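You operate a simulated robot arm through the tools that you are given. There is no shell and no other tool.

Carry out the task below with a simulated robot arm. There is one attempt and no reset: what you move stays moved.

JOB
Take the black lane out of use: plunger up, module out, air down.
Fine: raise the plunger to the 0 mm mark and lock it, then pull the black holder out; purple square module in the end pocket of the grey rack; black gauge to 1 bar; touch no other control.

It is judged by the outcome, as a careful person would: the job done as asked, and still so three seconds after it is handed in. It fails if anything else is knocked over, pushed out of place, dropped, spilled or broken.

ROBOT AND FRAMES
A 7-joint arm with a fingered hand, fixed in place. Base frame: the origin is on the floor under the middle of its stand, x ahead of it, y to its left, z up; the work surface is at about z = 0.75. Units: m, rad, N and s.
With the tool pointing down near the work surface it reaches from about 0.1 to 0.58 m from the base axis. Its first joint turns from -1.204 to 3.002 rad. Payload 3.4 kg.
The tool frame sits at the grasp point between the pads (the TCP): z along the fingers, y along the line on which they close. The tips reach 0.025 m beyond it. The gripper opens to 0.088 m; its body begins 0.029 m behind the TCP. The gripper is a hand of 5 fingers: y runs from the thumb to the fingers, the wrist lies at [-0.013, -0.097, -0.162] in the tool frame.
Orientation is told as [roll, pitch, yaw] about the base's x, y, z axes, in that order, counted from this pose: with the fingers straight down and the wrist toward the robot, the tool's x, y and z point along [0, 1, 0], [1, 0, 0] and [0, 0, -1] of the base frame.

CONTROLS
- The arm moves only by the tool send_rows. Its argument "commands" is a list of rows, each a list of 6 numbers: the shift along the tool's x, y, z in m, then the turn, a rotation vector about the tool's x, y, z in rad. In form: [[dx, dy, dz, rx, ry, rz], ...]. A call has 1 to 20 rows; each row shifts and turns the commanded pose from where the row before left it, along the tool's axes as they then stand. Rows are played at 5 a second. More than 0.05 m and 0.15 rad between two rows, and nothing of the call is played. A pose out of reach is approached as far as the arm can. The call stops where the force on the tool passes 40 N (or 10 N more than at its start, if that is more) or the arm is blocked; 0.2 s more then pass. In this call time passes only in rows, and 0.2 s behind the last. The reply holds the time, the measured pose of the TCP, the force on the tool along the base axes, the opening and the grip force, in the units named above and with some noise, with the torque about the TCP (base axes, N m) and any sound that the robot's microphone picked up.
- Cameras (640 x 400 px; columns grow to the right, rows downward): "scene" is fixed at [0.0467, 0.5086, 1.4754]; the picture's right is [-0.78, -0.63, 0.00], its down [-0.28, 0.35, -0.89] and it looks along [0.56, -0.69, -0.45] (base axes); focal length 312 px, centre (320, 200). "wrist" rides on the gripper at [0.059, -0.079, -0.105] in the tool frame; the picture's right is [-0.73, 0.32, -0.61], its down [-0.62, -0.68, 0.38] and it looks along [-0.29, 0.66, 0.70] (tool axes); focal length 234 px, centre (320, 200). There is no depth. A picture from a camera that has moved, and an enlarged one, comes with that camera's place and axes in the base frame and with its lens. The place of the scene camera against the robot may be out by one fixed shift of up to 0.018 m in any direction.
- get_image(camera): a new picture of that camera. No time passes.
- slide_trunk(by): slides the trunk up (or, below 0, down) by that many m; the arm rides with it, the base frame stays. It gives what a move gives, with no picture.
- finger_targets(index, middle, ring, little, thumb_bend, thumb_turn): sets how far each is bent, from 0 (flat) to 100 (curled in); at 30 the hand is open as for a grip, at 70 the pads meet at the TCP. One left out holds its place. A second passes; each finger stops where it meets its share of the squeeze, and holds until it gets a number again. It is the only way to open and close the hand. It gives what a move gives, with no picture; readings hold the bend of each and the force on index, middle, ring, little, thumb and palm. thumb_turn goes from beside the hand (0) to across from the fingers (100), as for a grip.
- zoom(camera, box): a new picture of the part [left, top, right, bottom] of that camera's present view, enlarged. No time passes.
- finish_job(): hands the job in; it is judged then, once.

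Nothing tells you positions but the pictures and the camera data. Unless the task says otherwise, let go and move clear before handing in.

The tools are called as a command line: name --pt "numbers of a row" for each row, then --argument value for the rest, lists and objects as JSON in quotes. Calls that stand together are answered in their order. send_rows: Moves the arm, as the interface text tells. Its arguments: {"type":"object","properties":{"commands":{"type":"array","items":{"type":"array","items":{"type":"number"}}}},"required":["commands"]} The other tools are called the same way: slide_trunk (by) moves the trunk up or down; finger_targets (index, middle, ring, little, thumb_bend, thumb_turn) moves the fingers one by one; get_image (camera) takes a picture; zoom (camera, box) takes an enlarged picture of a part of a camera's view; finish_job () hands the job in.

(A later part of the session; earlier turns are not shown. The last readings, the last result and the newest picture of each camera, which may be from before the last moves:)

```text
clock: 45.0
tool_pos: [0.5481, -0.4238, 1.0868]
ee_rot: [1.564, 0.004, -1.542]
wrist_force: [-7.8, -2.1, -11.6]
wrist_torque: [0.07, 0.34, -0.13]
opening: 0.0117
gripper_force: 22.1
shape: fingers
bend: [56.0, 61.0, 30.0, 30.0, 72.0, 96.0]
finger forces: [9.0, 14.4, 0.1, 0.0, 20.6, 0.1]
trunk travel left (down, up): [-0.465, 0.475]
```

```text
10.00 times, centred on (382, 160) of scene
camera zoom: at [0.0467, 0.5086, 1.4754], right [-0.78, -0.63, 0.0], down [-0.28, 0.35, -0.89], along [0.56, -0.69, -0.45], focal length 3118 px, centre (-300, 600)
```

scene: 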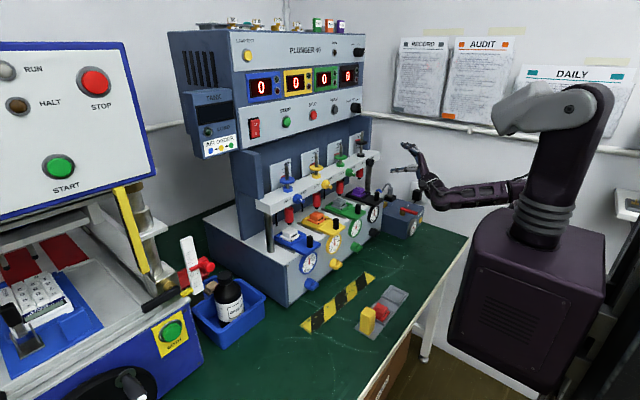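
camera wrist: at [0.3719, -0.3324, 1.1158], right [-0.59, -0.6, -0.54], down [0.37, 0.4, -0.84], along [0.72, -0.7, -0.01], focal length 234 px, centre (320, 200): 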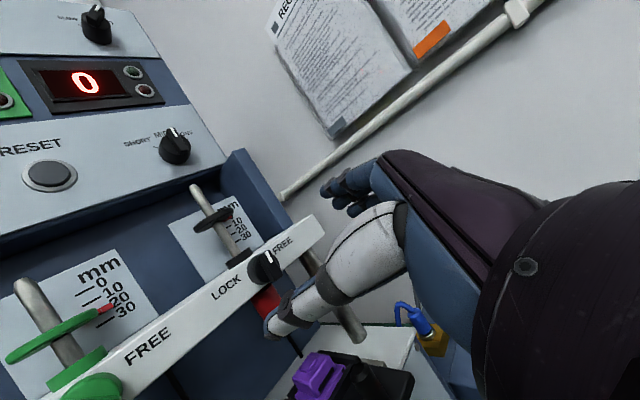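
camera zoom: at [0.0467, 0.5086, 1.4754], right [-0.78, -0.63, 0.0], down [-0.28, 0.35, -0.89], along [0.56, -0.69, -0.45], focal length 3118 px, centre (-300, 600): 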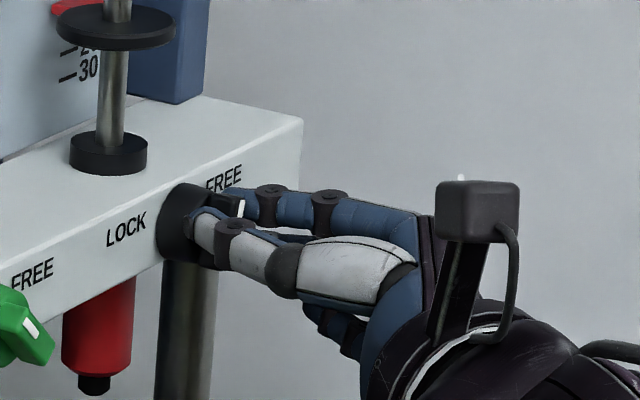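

The tab is gripped firmly (about 20 N). I'll roll −40° in steps and check.

send_rows --pt "0 0 0 0 0 -0.1" --pt "0 0 0 0 0 -0.1" --pt "0 0 0 0 0 -0.1" --pt "0 0 0 0 0 -0.1"

zoom --camera "wrist" --box '[235, 180, 379, 310]'

zoom --camera "scene" --box '[350, 140, 414, 180]'

```text
clock: 46.0
tool_pos: [0.548, -0.4238, 1.0867]
ee_rot: [1.565, -0.398, -1.544]
wrist_force: [-12.6, -2.7, -14.9]
wrist_torque: [0.06, 0.39, -0.06]
opening: 0.0108
gripper_force: 22.9
shape: fingers
bend: [58.0, 60.0, 30.0, 30.0, 72.0, 98.0]
finger forces: [6.9, 13.7, 0.0, 0.1, 25.1, 0.1]
trunk travel left (down, up): [-0.465, 0.475]
```

```text
3.08 times, centred on (307, 245) of wrist
camera zoom: at [0.4413, -0.3313, 1.1112], right [-0.59, -0.6, -0.54], down [0.37, 0.4, -0.84], along [0.71, -0.7, -0.02], focal length 720 px, centre (360, 62)
```

zoom: 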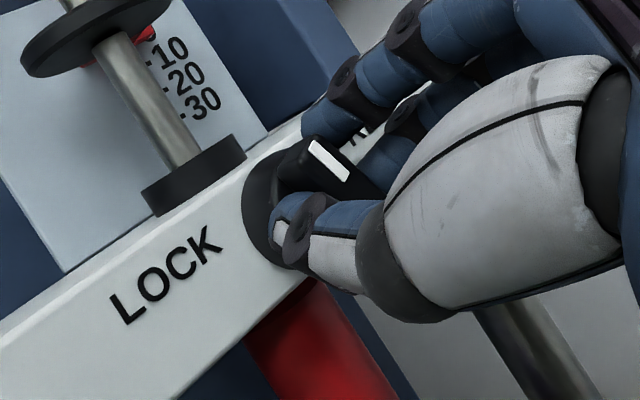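

```text
10.00 times, centred on (382, 160) of scene
camera zoom: at [0.0467, 0.5086, 1.4754], right [-0.78, -0.63, 0.0], down [-0.28, 0.35, -0.89], along [0.56, -0.69, -0.45], focal length 3118 px, centre (-300, 600)
```

zoom: 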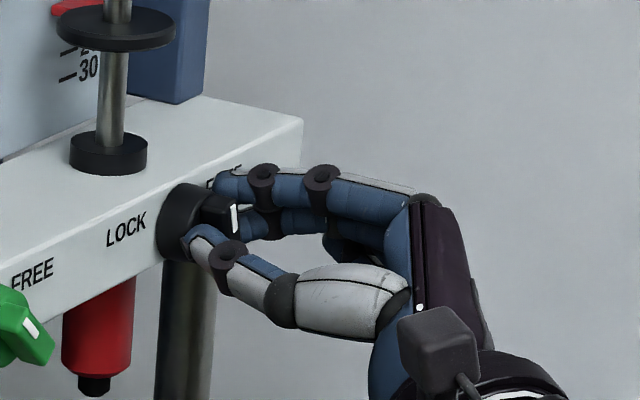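

The tab turns with the hand. I'll continue another 28° toward LOCK.

send_rows --pt "0 0 0 0 0 -0.1" --pt "0 0 0 0 0 -0.1" --pt "0 0 0 0 0 -0.1" --pt "0 0 0 0 0 -0.1" --pt "0 0 0 0 0 -0.1"

zoom --camera "wrist" --box '[200, 160, 400, 350]'

zoom --camera "scene" --box '[350, 140, 414, 180]'

```text
clock: 47.2
tool_pos: [0.5448, -0.4159, 1.1028]
ee_rot: [1.592, -0.918, -1.567]
wrist_force: [1.1, -3.8, -0.1]
wrist_torque: [-0.04, -0.23, -0.08]
opening: 0.0
gripper_force: 2.5
shape: fingers
bend: [61.0, 72.0, 30.0, 30.0, 82.0, 96.0]
finger forces: [0.0, 4.6, 0.0, 0.1, 0.1, 0.1]
trunk travel left (down, up): [-0.465, 0.475]
```

```text
2.11 times, centred on (300, 255) of wrist
camera zoom: at [0.4383, -0.3225, 1.0739], right [-0.59, -0.79, -0.19], down [0.4, -0.07, -0.92], along [0.71, -0.61, 0.35], focal length 493 px, centre (362, 84)
```

zoom: 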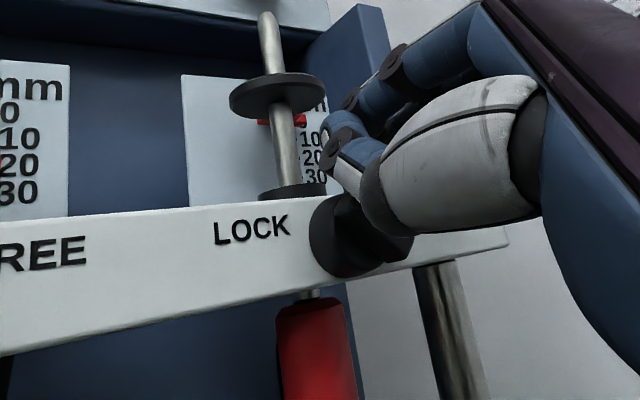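

```text
10.00 times, centred on (382, 160) of scene
camera zoom: at [0.0467, 0.5086, 1.4754], right [-0.78, -0.63, 0.0], down [-0.28, 0.35, -0.89], along [0.56, -0.69, -0.45], focal length 3118 px, centre (-300, 600)
```

zoom: 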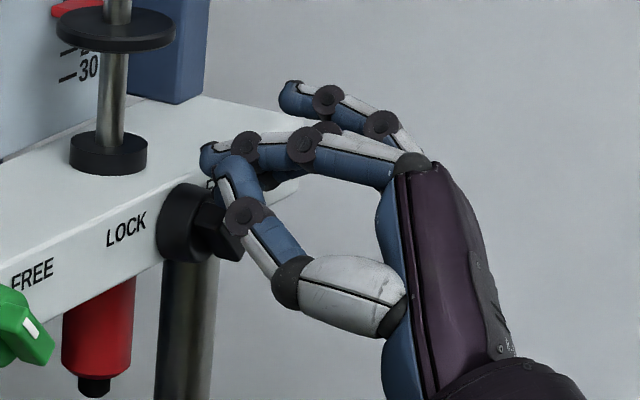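

The fingers slipped off the tab near the end of the turn. I'll open, back off and inspect the knob.

finger_targets --index 30 --middle 30 --thumb_bend 30

send_rows --pt "0 0 -0.025 0 0 0" --pt "0 0 -0.025 0 0 0" --pt "0 0 -0.02 0 0 0"

get_image --camera "wrist"

zoom --camera "wrist" --box '[190, 170, 310, 330]'

zoom --camera "scene" --box '[350, 140, 398, 170]'

```text
clock: 48.2
tool_pos: [0.5433, -0.4141, 1.0956]
ee_rot: [1.578, -0.91, -1.547]
wrist_force: [-0.1, 0.7, 0.9]
wrist_torque: [-0.01, 0.01, 0.03]
opening: 0.0846
gripper_force: 0.0
shape: fingers
bend: [30.0, 30.0, 30.0, 30.0, 30.0, 97.0]
finger forces: [0.1, 0.1, 0.1, 0.0, 0.1, 0.1]
trunk travel left (down, up): [-0.465, 0.475]
```

```text
clock: 49.0
tool_pos: [0.4801, -0.4231, 1.0873]
ee_rot: [1.562, -0.899, -1.534]
wrist_force: [-0.7, 0.0, -0.3]
wrist_torque: [-0.02, 0.02, 0.01]
opening: 0.0847
gripper_force: 0.1
shape: fingers
bend: [30.0, 30.0, 30.0, 30.0, 30.0, 97.0]
finger forces: [0.0, 0.0, 0.0, 0.0, 0.1, 0.1]
trunk travel left (down, up): [-0.465, 0.475]
```

```text
taken
camera wrist: at [0.3725, -0.3308, 1.0628], right [-0.58, -0.79, -0.2], down [0.38, -0.05, -0.92], along [0.72, -0.61, 0.33], focal length 234 px, centre (320, 200)
```

wrist: 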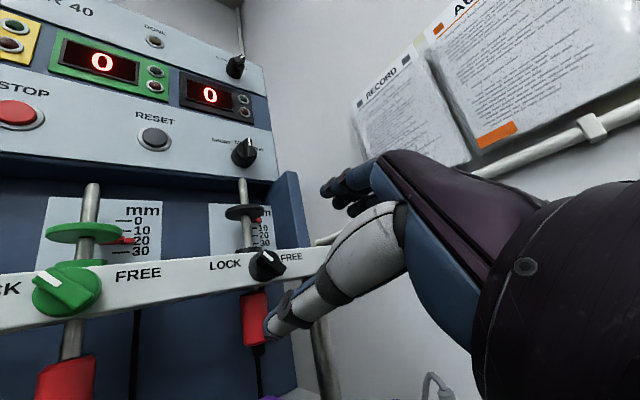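

```text
2.50 times, centred on (250, 250) of wrist
camera zoom: at [0.3725, -0.3308, 1.0628], right [-0.58, -0.79, -0.2], down [0.38, -0.05, -0.92], along [0.72, -0.61, 0.33], focal length 585 px, centre (495, 75)
```

zoom: 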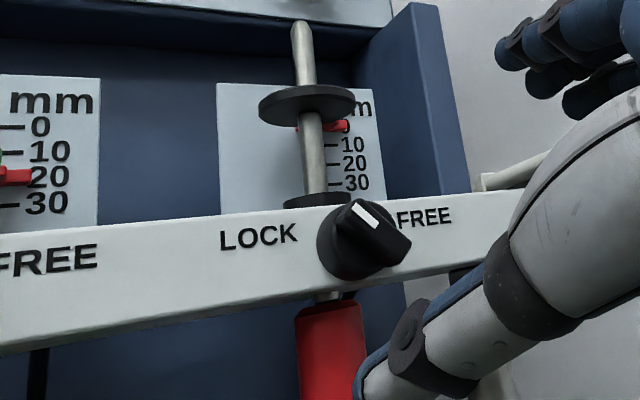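

```text
13.33 times, centred on (374, 155) of scene
camera zoom: at [0.0467, 0.5086, 1.4754], right [-0.78, -0.63, 0.0], down [-0.28, 0.35, -0.89], along [0.56, -0.69, -0.45], focal length 4158 px, centre (-400, 800)
```

zoom: 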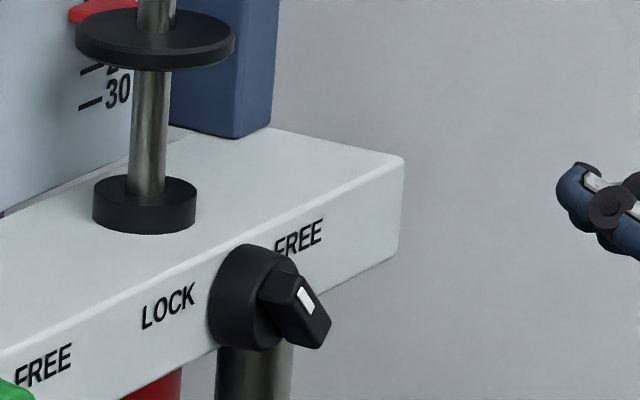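

zoom --camera "wrist" --box '[240, 240, 300, 290]'

zoom --camera "wrist" --box '[20, 250, 120, 330]'

zoom --camera "scene" --box '[336, 170, 368, 190]'

zoom --camera "scene" --box '[360, 155, 392, 175]'

```text
8.00 times, centred on (270, 265) of wrist
camera zoom: at [0.3725, -0.3308, 1.0628], right [-0.58, -0.79, -0.2], down [0.38, -0.05, -0.92], along [0.72, -0.61, 0.33], focal length 1873 px, centre (720, -320)
```

zoom: 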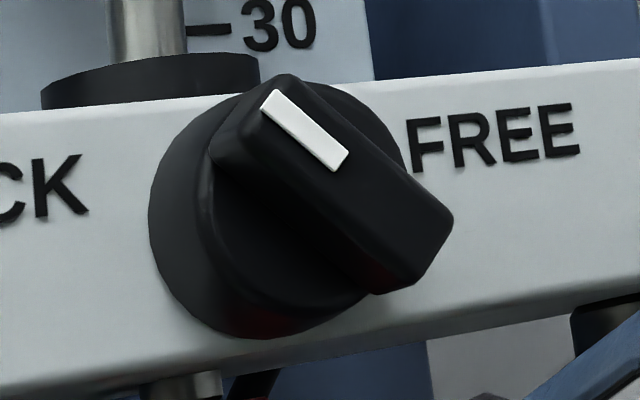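

```text
5.00 times, centred on (70, 290) of wrist
camera zoom: at [0.3725, -0.3308, 1.0628], right [-0.58, -0.79, -0.2], down [0.38, -0.05, -0.92], along [0.72, -0.61, 0.33], focal length 1171 px, centre (1570, -250)
```

zoom: 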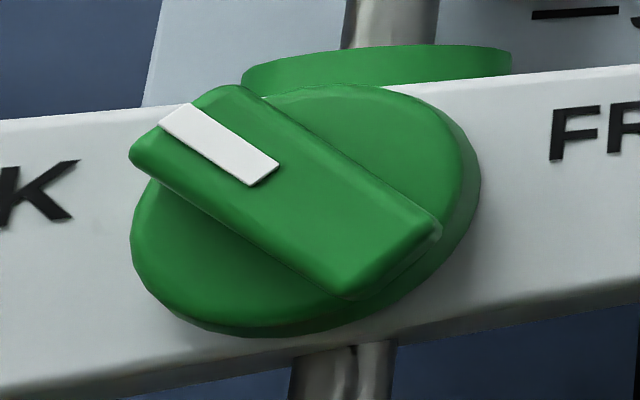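

```text
16.00 times, centred on (352, 180) of scene
camera zoom: at [0.0467, 0.5086, 1.4754], right [-0.78, -0.63, 0.0], down [-0.28, 0.35, -0.89], along [0.56, -0.69, -0.45], focal length 4989 px, centre (-192, 520)
```

zoom: 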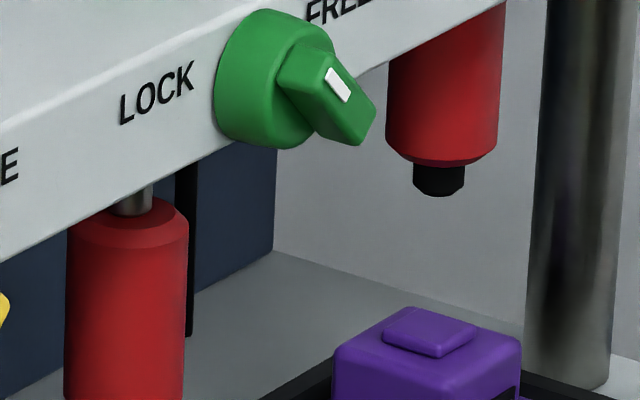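

```text
16.00 times, centred on (376, 165) of scene
camera zoom: at [0.0467, 0.5086, 1.4754], right [-0.78, -0.63, 0.0], down [-0.28, 0.35, -0.89], along [0.56, -0.69, -0.45], focal length 4989 px, centre (-576, 760)
```

zoom: 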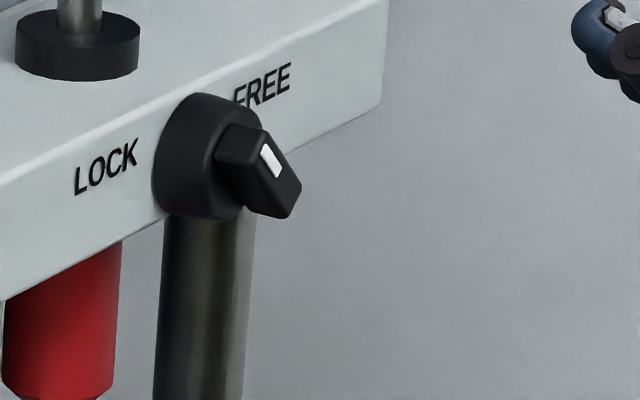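

The black knob now points about 43–44° up-left, the same as green's locked knob, and the plunger still reads 0. That step is done. Next is the holder: I'll lower the trunk 10 cm and roll the hand level to face the black peg.

slide_trunk --by -0.1

send_rows --pt "0 0 -0.005 0 0 0.15" --pt "0 0 -0.005 0 0 0.15" --pt "0 0 0 0 0 0.15" --pt "0 0 0 0 0 0.15" --pt "0 0 0 0 0 0.15" --pt "0 0 0 0 0 0.15"

get_image --camera "wrist"

get_image --camera "scene"

```text
clock: 50.4
tool_pos: [0.4447, -0.4146, 1.0086]
ee_rot: [1.609, -0.927, -1.59]
wrist_force: [-0.6, -0.1, 1.1]
wrist_torque: [0.01, 0.05, -0.02]
opening: 0.0846
gripper_force: 0.1
shape: fingers
bend: [30.0, 30.0, 30.0, 30.0, 30.0, 98.0]
finger forces: [0.0, 0.0, 0.0, 0.0, 0.0, 0.0]
trunk travel left (down, up): [-0.365, 0.575]
```

```text
clock: 50.8
tool_pos: [0.4447, -0.4616, 1.0095]
ee_rot: [1.602, -0.847, -1.606]
wrist_force: [1.7, -1.8, -0.1]
wrist_torque: [-0.04, -0.05, -0.01]
opening: 0.0849
gripper_force: 0.0
shape: fingers
bend: [30.0, 30.0, 30.0, 30.0, 30.0, 98.0]
finger forces: [0.0, 0.0, 0.0, 0.1, 0.0, 0.0]
trunk travel left (down, up): [-0.365, 0.575]
stopped in row 1: the arm was blocked; the commanded pose is now the measured one
```

```text
taken
camera wrist: at [0.3416, -0.3635, 0.9878], right [-0.61, -0.75, -0.25], down [0.4, -0.02, -0.92], along [0.68, -0.66, 0.31], focal length 234 px, centre (320, 200)
```

wrist: 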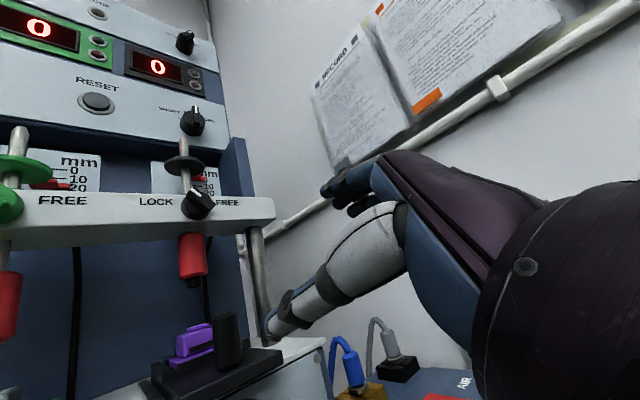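

```text
taken
```

scene: 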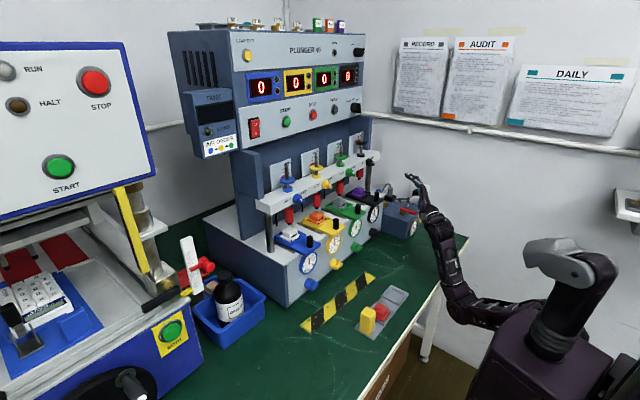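

The forearm has come up against the table edge with the trunk this low. I'll raise the trunk back right away and re-plan with a higher shoulder.

slide_trunk --by 0.1

get_image --camera "scene"

get_image --camera "wrist"

```text
clock: 51.1
tool_pos: [0.5204, -0.3349, 1.0743]
ee_rot: [1.475, -0.734, -1.256]
wrist_force: [11.4, 36.7, -19.8]
wrist_torque: [1.27, -0.39, -2.38]
opening: 0.0849
gripper_force: 0.1
shape: fingers
bend: [30.0, 30.0, 30.0, 30.0, 30.0, 98.0]
finger forces: [0.0, 0.1, 0.1, 0.0, 0.1, 0.1]
trunk travel left (down, up): [-0.368, 0.572]
stopped: the arm was blocked; the commanded pose is now the measured one
```

```text
taken
```

scene: 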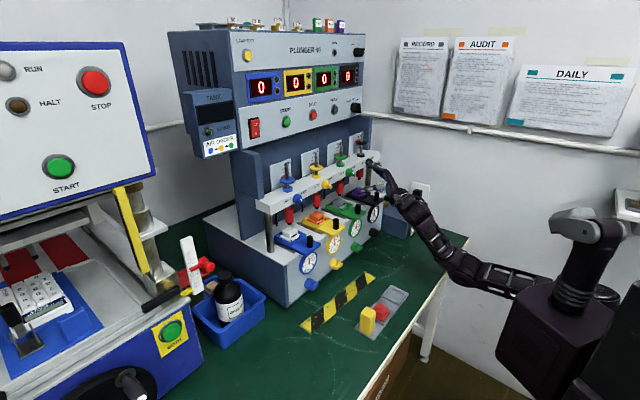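

```text
taken
camera wrist: at [0.395, -0.2651, 1.0733], right [-0.43, -0.86, -0.28], down [0.29, 0.16, -0.94], along [0.86, -0.49, 0.18], focal length 234 px, centre (320, 200)
```

wrist: 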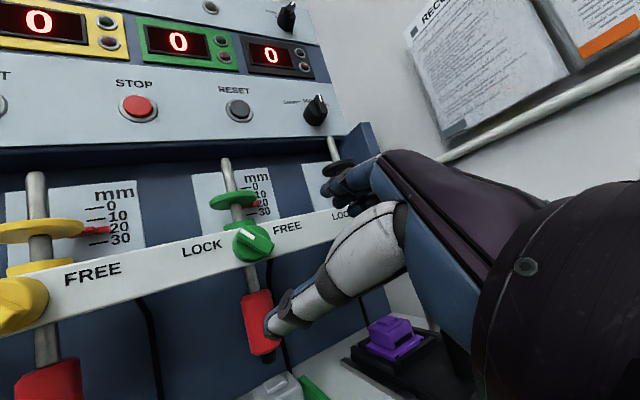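

send_rows --pt "0 0 0 0 0 0"

get_image --camera "scene"

zoom --camera "scene" --box '[340, 120, 540, 320]'

get_image --camera "wrist"

```text
clock: 51.4
tool_pos: [0.5832, -0.0847, 1.0442]
ee_rot: [1.135, -0.231, -0.771]
wrist_force: [-157.3, -71.4, -10.3]
wrist_torque: [-0.21, -2.65, -14.83]
opening: 0.0661
gripper_force: 87.8
shape: fingers
bend: [53.0, 0.0, 0.0, 30.0, 30.0, 97.0]
finger forces: [43.9, 85.0, 47.7, 0.0, 0.0, 0.0]
trunk travel left (down, up): [-0.368, 0.572]
stopped in row 1: the arm was blocked; the commanded pose is now the measured one
```

```text
taken
```

scene: 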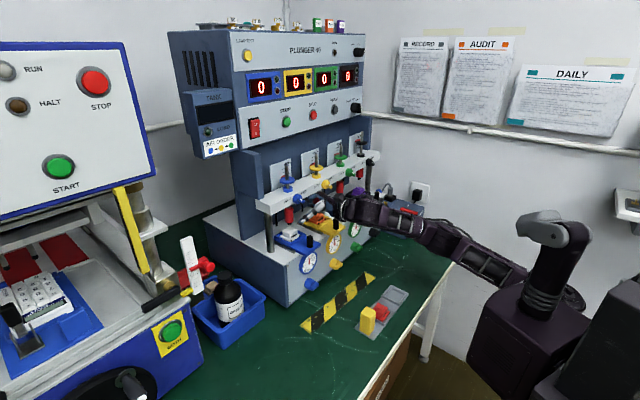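

```text
2.00 times, centred on (440, 220) of scene
camera zoom: at [0.0467, 0.5086, 1.4754], right [-0.78, -0.63, 0.0], down [-0.28, 0.35, -0.89], along [0.56, -0.69, -0.45], focal length 624 px, centre (80, 160)
```

zoom: 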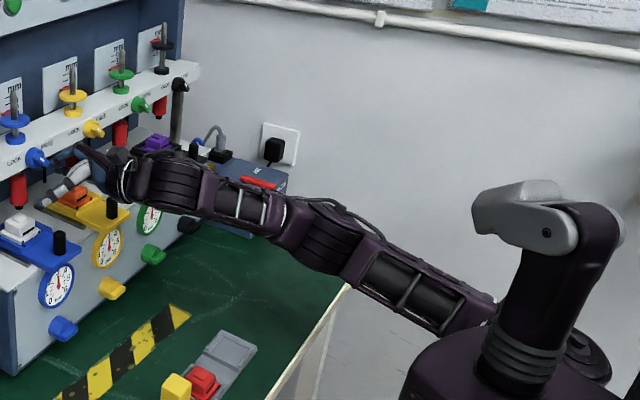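

```text
taken
camera wrist: at [0.4627, -0.0665, 1.1218], right [-0.31, -0.9, -0.32], down [-0.3, 0.41, -0.86], along [0.9, -0.17, -0.39], focal length 234 px, centre (320, 200)
```

wrist: 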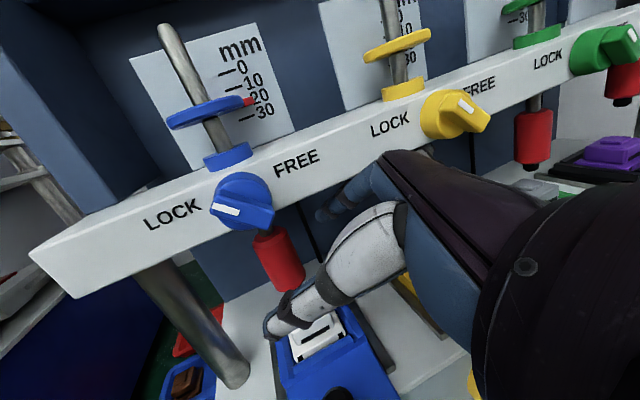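

The blocked arm swung left when released, and the hand is now pressed against the machine near the yellow lane with high force. I'll immediately back it straight out in small steps.

send_rows --pt "-0.0066 -0.0085 -0.0188 0 0 0"

get_image --camera "scene"

get_image --camera "wrist"

```text
clock: 51.7
tool_pos: [0.5675, 0.0995, 1.0866]
ee_rot: [1.084, -0.089, -0.343]
wrist_force: [-0.7, -16.2, -3.9]
wrist_torque: [0.21, 0.95, 0.89]
opening: 0.0991
gripper_force: 0.1
shape: fingers
bend: [20.0, 14.0, 29.0, 30.0, 30.0, 97.0]
finger forces: [0.0, 0.1, 0.0, 0.0, 0.1, 0.0]
trunk travel left (down, up): [-0.368, 0.572]
stopped in row 1: the force on the tool passed its limit at 253 N (the readings are from after the stop); the commanded pose is now the measured one
```

```text
taken
```

scene: 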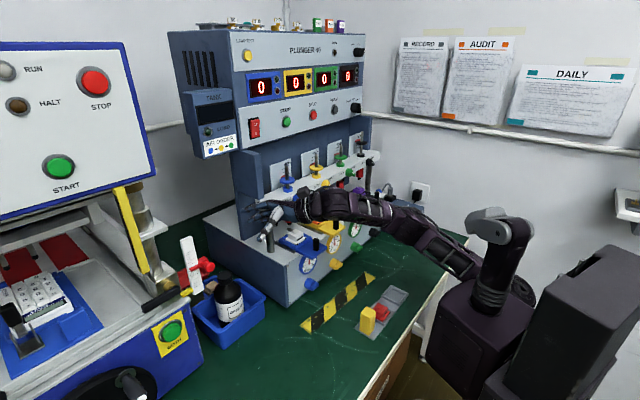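

```text
taken
camera wrist: at [0.462, 0.0686, 1.1813], right [0.04, -0.94, -0.33], down [-0.56, 0.25, -0.79], along [0.83, 0.22, -0.52], focal length 234 px, centre (320, 200)
```

wrist: 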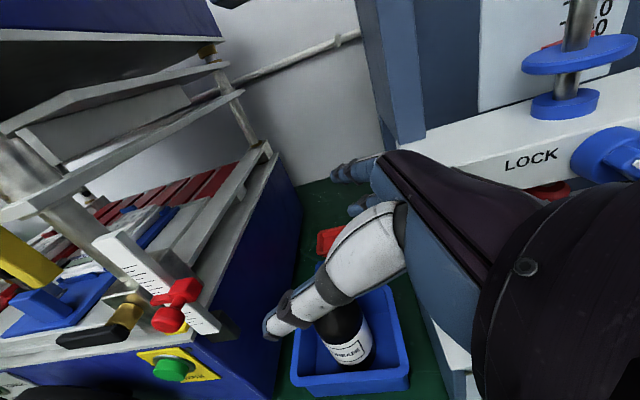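

The torso yaw joint seems to have been wound against the table and is unwinding left. Before moving again I'll look closely at where the hand is.

zoom --camera "scene" --box '[220, 150, 380, 250]'

zoom --camera "scene" --box '[380, 180, 640, 400]'

```text
4.00 times, centred on (300, 200) of scene
camera zoom: at [0.0467, 0.5086, 1.4754], right [-0.78, -0.63, 0.0], down [-0.28, 0.35, -0.89], along [0.56, -0.69, -0.45], focal length 1247 px, centre (400, 200)
```

zoom: 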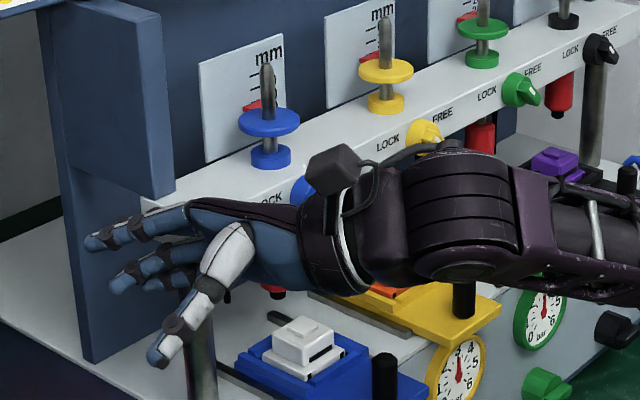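

```text
1.82 times, centred on (510, 290) of scene
camera zoom: at [0.0467, 0.5086, 1.4754], right [-0.78, -0.63, 0.0], down [-0.28, 0.35, -0.89], along [0.56, -0.69, -0.45], focal length 567 px, centre (-26, 36)
```

zoom: 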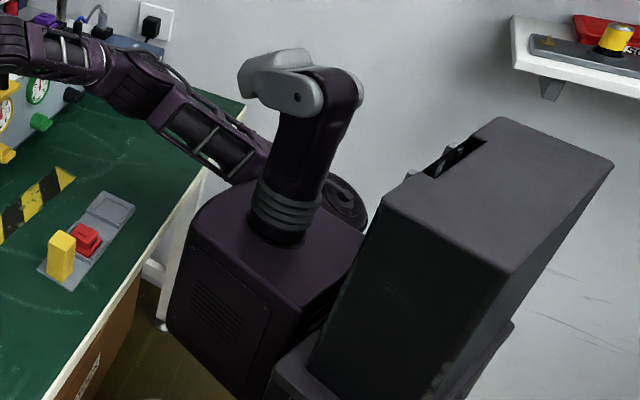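

The torso box ended up low beside the table edge, and the hand is at the blue end of the bar. I'll back straight out in −x first, then raise the trunk well clear.

send_rows --pt "-0.0015 -0.0188 -0.0069 0 0 0" --pt "-0.0015 -0.0188 -0.0069 0 0 0"

get_image --camera "scene"

get_image --camera "wrist"

```text
clock: 51.9
tool_pos: [0.5622, 0.3273, 1.156]
ee_rot: [1.475, 0.02, -0.199]
wrist_force: [-6.1, 68.3, 9.5]
wrist_torque: [2.76, 0.48, 1.25]
opening: 0.1055
gripper_force: 58.2
shape: fingers
bend: [14.0, 14.0, 17.0, 26.0, 30.0, 97.0]
finger forces: [4.7, 0.1, 7.5, 104.7, 0.0, 0.0]
trunk travel left (down, up): [-0.368, 0.572]
stopped in row 1: the force on the tool passed its limit at 56 N (the readings are from after the stop); the commanded pose is now the measured one
```

```text
taken
```

scene: 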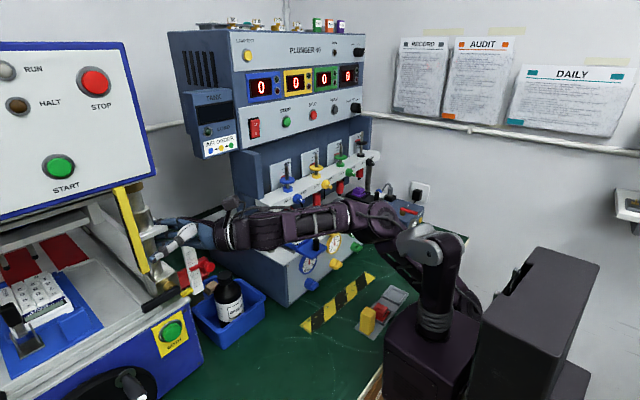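

```text
taken
camera wrist: at [0.4658, 0.2456, 1.2268], right [0.17, -0.72, -0.67], down [-0.62, 0.45, -0.64], along [0.77, 0.52, -0.37], focal length 234 px, centre (320, 200)
```

wrist: 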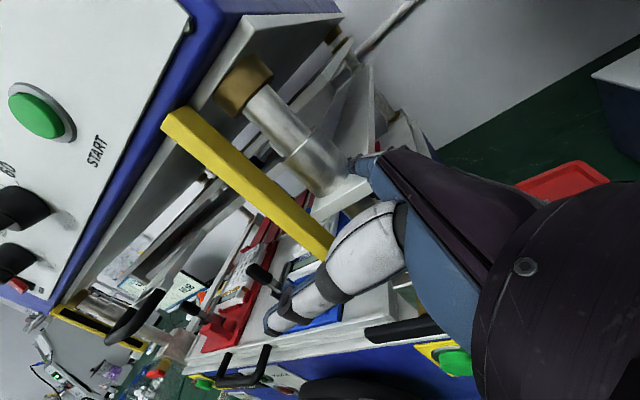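

The arm's momentum carried the hand left against the neighbouring machine. I'll hold everything still for a second so the motion damps out before commanding anything else.

finger_targets --thumb_bend 30

get_image --camera "scene"

get_image --camera "wrist"

```text
clock: 52.3
tool_pos: [0.2712, 0.4514, 1.1201]
ee_rot: [1.332, -0.021, 0.148]
wrist_force: [-1.3, 3.5, -0.3]
wrist_torque: [0.07, -0.08, -0.07]
opening: 0.0849
gripper_force: 0.0
shape: fingers
bend: [30.0, 14.0, 30.0, 30.0, 30.0, 98.0]
finger forces: [0.0, 0.0, 0.1, 0.1, 0.0, 0.0]
trunk travel left (down, up): [-0.368, 0.572]
stopped: the arm was blocked; the commanded pose is now the measured one
```

```text
taken
```

scene: 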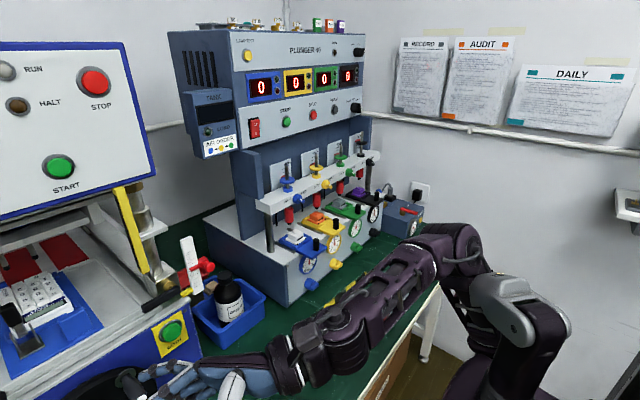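

```text
taken
camera wrist: at [0.2037, 0.3528, 1.2021], right [0.44, -0.7, -0.55], down [-0.69, 0.12, -0.71], along [0.57, 0.7, -0.43], focal length 234 px, centre (320, 200)
```

wrist: 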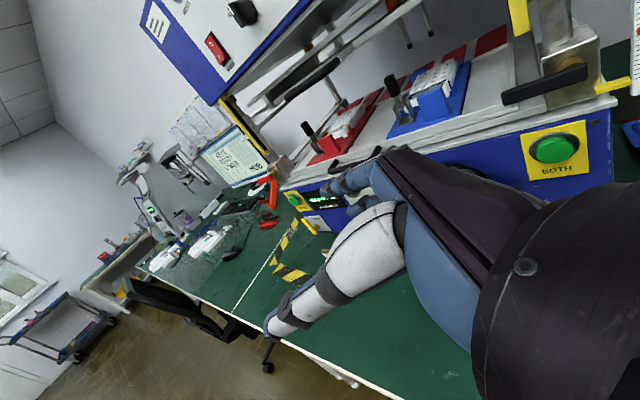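

It is still swinging left, now over open table in front of the neighbouring machine. I'll hold again to let it settle.

finger_targets --middle 30

get_image --camera "scene"

get_image --camera "wrist"

```text
clock: 52.6
tool_pos: [0.3343, 0.3137, 1.1627]
ee_rot: [1.358, -0.141, 0.177]
wrist_force: [5.4, -1.2, 0.4]
wrist_torque: [-0.09, 0.03, 0.33]
opening: 0.085
gripper_force: 0.0
shape: fingers
bend: [30.0, 30.0, 30.0, 30.0, 30.0, 98.0]
finger forces: [0.0, 0.1, 0.1, 0.1, 0.1, 0.0]
trunk travel left (down, up): [-0.368, 0.572]
stopped: the arm was blocked; the commanded pose is now the measured one
```

```text
taken
```

scene: 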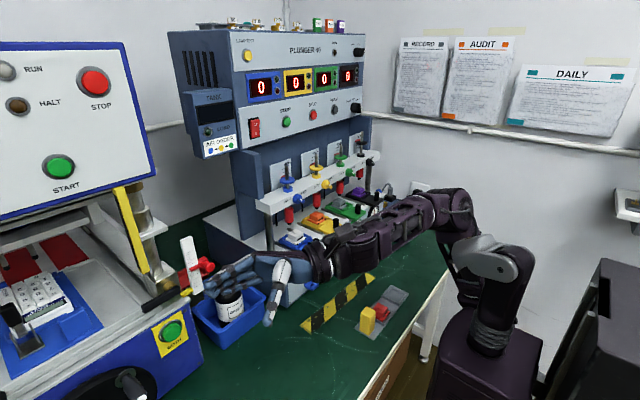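

```text
taken
camera wrist: at [0.2618, 0.2094, 1.2306], right [0.53, -0.66, -0.53], down [-0.61, 0.14, -0.78], along [0.59, 0.73, -0.33], focal length 234 px, centre (320, 200)
```

wrist: 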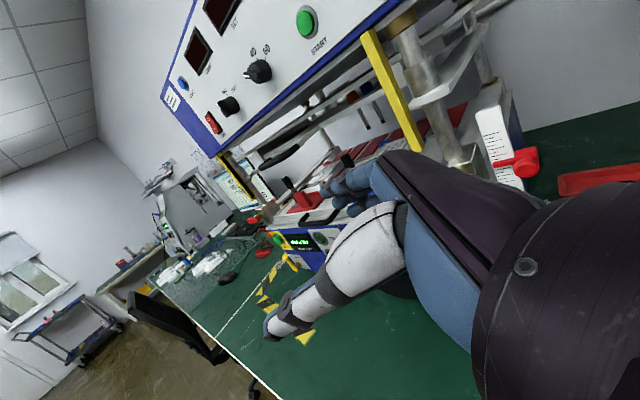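

It has reversed and is slowing, in free space with almost no contact force. I'll hold again.

finger_targets --middle 30

get_image --camera "scene"

```text
clock: 53.6
tool_pos: [0.2996, 0.3553, 1.1606]
ee_rot: [1.335, -0.155, 0.17]
wrist_force: [-0.2, -0.1, -0.2]
wrist_torque: [0.02, -0.02, -0.02]
opening: 0.0847
gripper_force: 0.0
shape: fingers
bend: [30.0, 30.0, 30.0, 30.0, 30.0, 98.0]
finger forces: [0.1, 0.0, 0.1, 0.0, 0.0, 0.0]
trunk travel left (down, up): [-0.368, 0.572]
```

```text
taken
```

scene: 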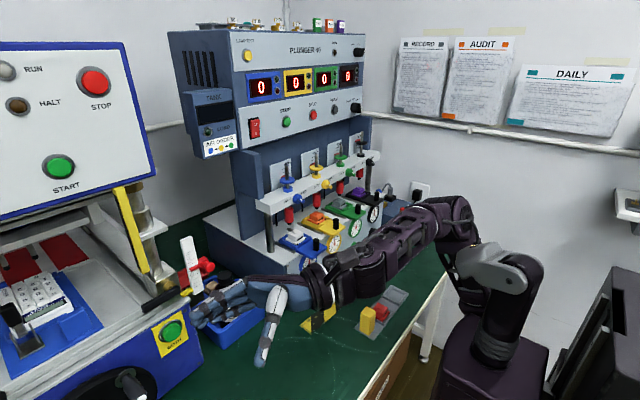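

It is now still and free. I'll raise the trunk to bring the torso clear above the table.

slide_trunk --by 0.15

get_image --camera "scene"

get_image --camera "wrist"

```text
clock: 55.4
tool_pos: [0.3022, 0.3535, 1.3108]
ee_rot: [1.338, -0.155, 0.169]
wrist_force: [0.4, -0.8, -0.3]
wrist_torque: [0.0, 0.01, -0.02]
opening: 0.085
gripper_force: 0.0
shape: fingers
bend: [30.0, 30.0, 30.0, 30.0, 30.0, 98.0]
finger forces: [0.1, 0.0, 0.1, 0.1, 0.1, 0.0]
trunk travel left (down, up): [-0.518, 0.422]
```

```text
taken
```

scene: 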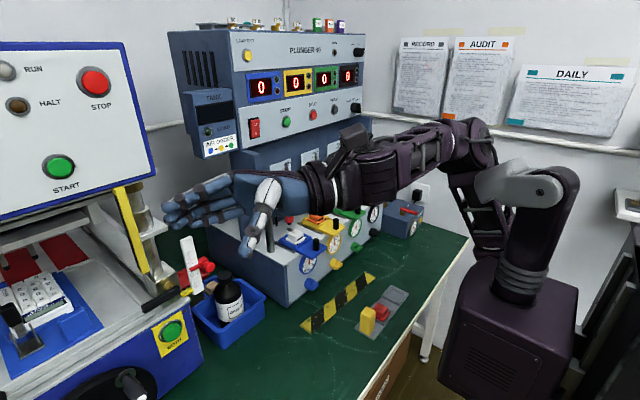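

```text
taken
camera wrist: at [0.2271, 0.2523, 1.3799], right [0.53, -0.68, -0.51], down [-0.6, 0.13, -0.79], along [0.6, 0.72, -0.34], focal length 234 px, centre (320, 200)
```

wrist: 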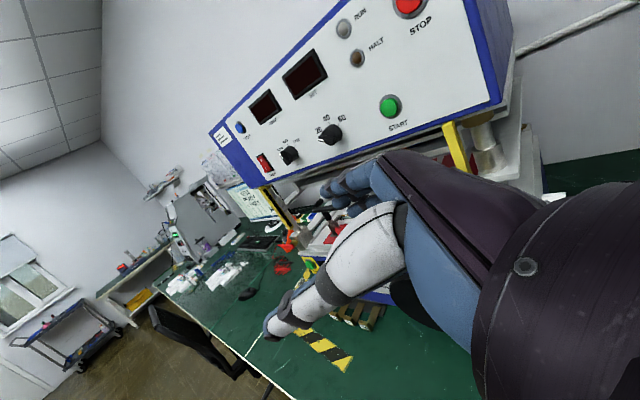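

The arm is free and under control again. Before going back, I'll check whether the collision disturbed anything on the machine.

zoom --camera "scene" --box '[260, 190, 440, 310]'

zoom --camera "scene" --box '[100, 170, 280, 350]'

```text
3.33 times, centred on (350, 250) of scene
camera zoom: at [0.0467, 0.5086, 1.4754], right [-0.78, -0.63, 0.0], down [-0.28, 0.35, -0.89], along [0.56, -0.69, -0.45], focal length 1039 px, centre (220, 33)
```

zoom: 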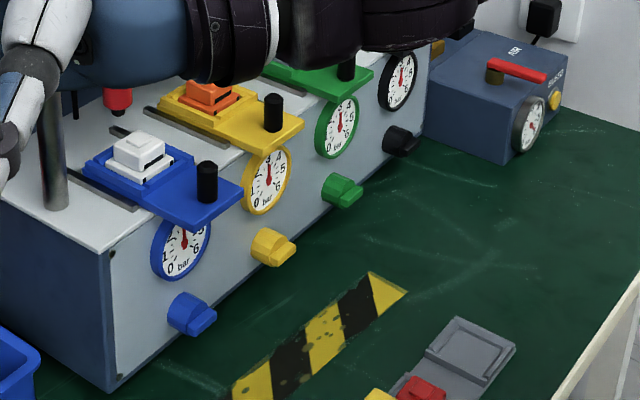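

```text
2.22 times, centred on (190, 260) of scene
camera zoom: at [0.0467, 0.5086, 1.4754], right [-0.78, -0.63, 0.0], down [-0.28, 0.35, -0.89], along [0.56, -0.69, -0.45], focal length 693 px, centre (609, 67)
```

zoom: 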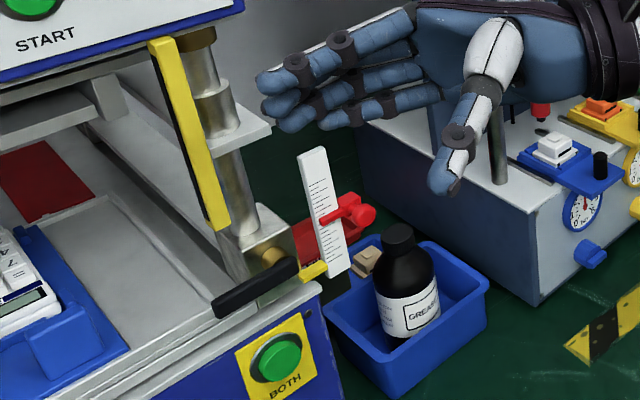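

The holders, gauges, knobs, tray and bottle all appear in place. I'll sweep the arm back to the right along a safe arc at z≈1.3.

send_rows --pt "-0.0119 0.0321 -0.0276 -0.1153 -0.018 0.0272" --pt "-0.0119 0.0321 -0.0276 -0.1153 -0.018 0.0272" --pt "-0.0119 0.0321 -0.0276 -0.1153 -0.018 0.0272" --pt "-0.0119 0.0321 -0.0276 -0.1153 -0.018 0.0272" --pt "-0.0119 0.0321 -0.0276 -0.1153 -0.018 0.0272"

get_image --camera "scene"

```text
clock: 56.5
tool_pos: [0.4506, 0.1954, 1.3117]
ee_rot: [1.339, -0.155, -0.433]
wrist_force: [0.0, 0.1, 0.6]
wrist_torque: [-0.03, 0.01, 0.01]
opening: 0.0852
gripper_force: 0.1
shape: fingers
bend: [30.0, 30.0, 30.0, 30.0, 30.0, 98.0]
finger forces: [0.0, 0.1, 0.0, 0.0, 0.0, 0.0]
trunk travel left (down, up): [-0.518, 0.422]
```

```text
taken
```

scene: 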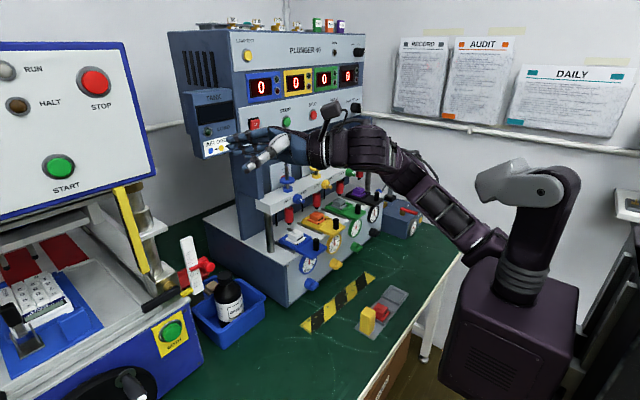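

send_rows --pt "-0.0119 0.0321 -0.0276 -0.1153 -0.018 0.0272" --pt "-0.0119 0.0321 -0.0276 -0.1153 -0.018 0.0272" --pt "-0.0119 0.0321 -0.0276 -0.1153 -0.018 0.0272" --pt "-0.0119 0.0321 -0.0276 -0.1153 -0.018 0.0272" --pt "-0.0119 0.0321 -0.0276 -0.1153 -0.018 0.0272"

send_rows --pt "-0.0119 0.0321 -0.0276 -0.1153 -0.018 0.0272" --pt "-0.0119 0.0321 -0.0276 -0.1153 -0.018 0.0272" --pt "-0.0119 0.0321 -0.0276 -0.1153 -0.018 0.0272" --pt "-0.0119 0.0321 -0.0276 -0.1153 -0.018 0.0272"

get_image --camera "scene"

get_image --camera "wrist"

```text
clock: 57.8
tool_pos: [0.4823, -0.0195, 1.3078]
ee_rot: [1.343, -0.152, -1.033]
wrist_force: [-0.6, -0.1, 0.4]
wrist_torque: [0.0, 0.01, -0.02]
opening: 0.0849
gripper_force: 0.1
shape: fingers
bend: [30.0, 30.0, 30.0, 30.0, 30.0, 98.0]
finger forces: [0.0, 0.0, 0.0, 0.1, 0.0, 0.0]
trunk travel left (down, up): [-0.518, 0.422]
```

```text
clock: 58.8
tool_pos: [0.4983, -0.1802, 1.3054]
ee_rot: [1.344, -0.153, -1.511]
wrist_force: [-0.3, 1.1, 0.4]
wrist_torque: [0.01, 0.02, 0.01]
opening: 0.085
gripper_force: 0.1
shape: fingers
bend: [30.0, 30.0, 30.0, 30.0, 30.0, 98.0]
finger forces: [0.0, 0.0, 0.0, 0.1, 0.0, 0.0]
out of reach, approached as far as the arm can: row 3, 4
trunk travel left (down, up): [-0.518, 0.422]
```

```text
taken
```

scene: 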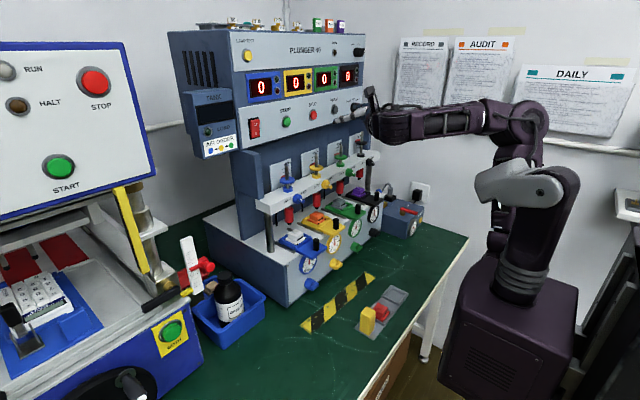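

```text
taken
camera wrist: at [0.4053, -0.095, 1.374], right [-0.73, -0.45, -0.52], down [0.2, 0.58, -0.79], along [0.65, -0.68, -0.33], focal length 234 px, centre (320, 200)
```

wrist: 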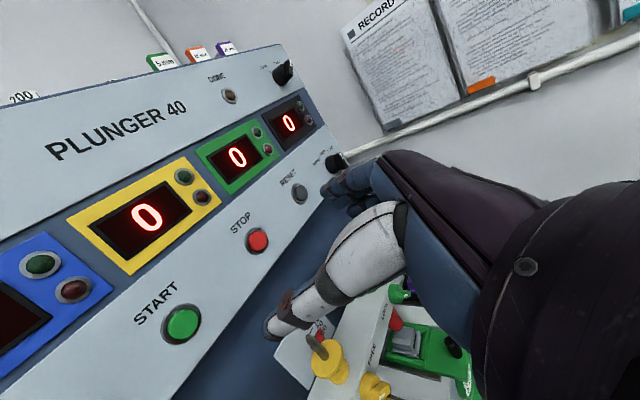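

The arm is back in front of the machine with the lanes in clear view, so I'll verify every control against the first picture.

zoom --camera "scene" --box '[240, 130, 440, 255]'

zoom --camera "scene" --box '[260, 160, 340, 210]'

zoom --camera "scene" --box '[160, 10, 400, 160]'

zoom --camera "scene" --box '[290, 260, 430, 350]'

zoom --camera "scene" --box '[0, 180, 280, 400]'

```text
3.20 times, centred on (340, 192) of scene
camera zoom: at [0.0467, 0.5086, 1.4754], right [-0.78, -0.63, 0.0], down [-0.28, 0.35, -0.89], along [0.56, -0.69, -0.45], focal length 998 px, centre (256, 224)
```

zoom: 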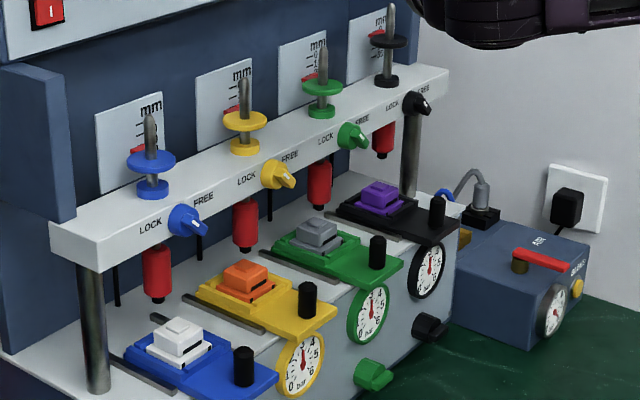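

```text
8.00 times, centred on (300, 185) of scene
camera zoom: at [0.0467, 0.5086, 1.4754], right [-0.78, -0.63, 0.0], down [-0.28, 0.35, -0.89], along [0.56, -0.69, -0.45], focal length 2495 px, centre (480, 320)
```

zoom: 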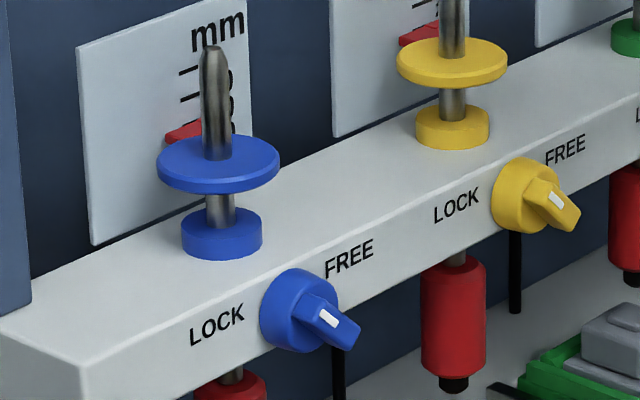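

```text
2.67 times, centred on (280, 85) of scene
camera zoom: at [0.0467, 0.5086, 1.4754], right [-0.78, -0.63, 0.0], down [-0.28, 0.35, -0.89], along [0.56, -0.69, -0.45], focal length 832 px, centre (427, 507)
```

zoom: 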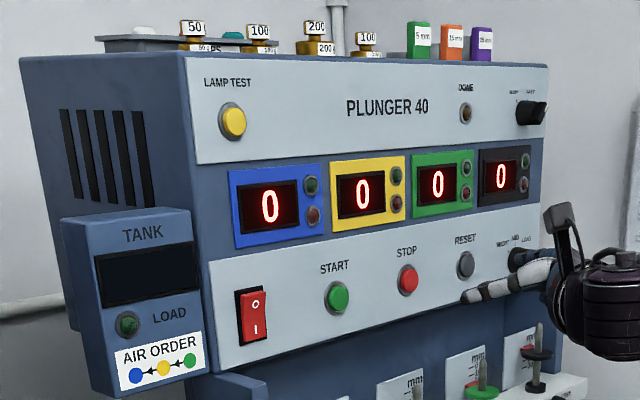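

```text
4.44 times, centred on (360, 305) of scene
camera zoom: at [0.0467, 0.5086, 1.4754], right [-0.78, -0.63, 0.0], down [-0.28, 0.35, -0.89], along [0.56, -0.69, -0.45], focal length 1386 px, centre (142, -267)
```

zoom: 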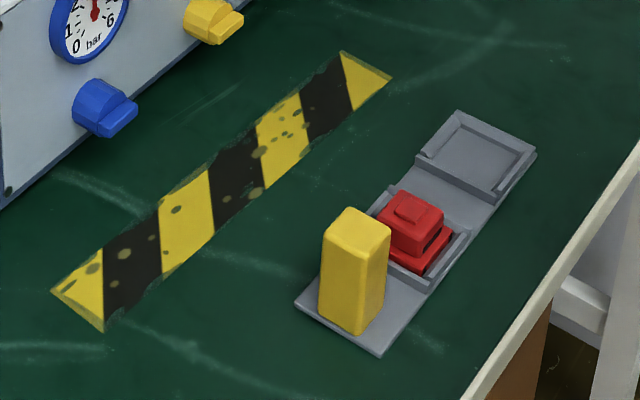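

```text
1.82 times, centred on (140, 290) of scene
camera zoom: at [0.0467, 0.5086, 1.4754], right [-0.78, -0.63, 0.0], down [-0.28, 0.35, -0.89], along [0.56, -0.69, -0.45], focal length 567 px, centre (647, 36)
```

zoom: 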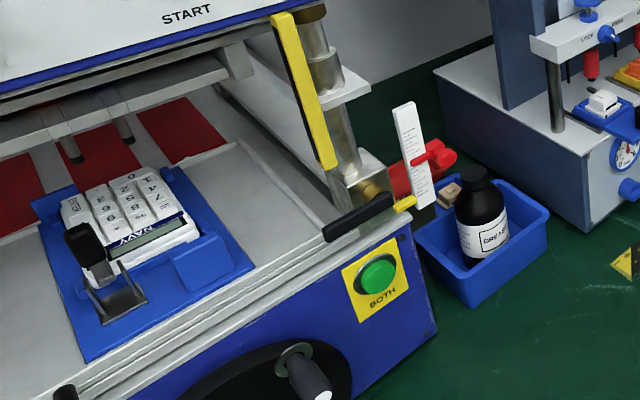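

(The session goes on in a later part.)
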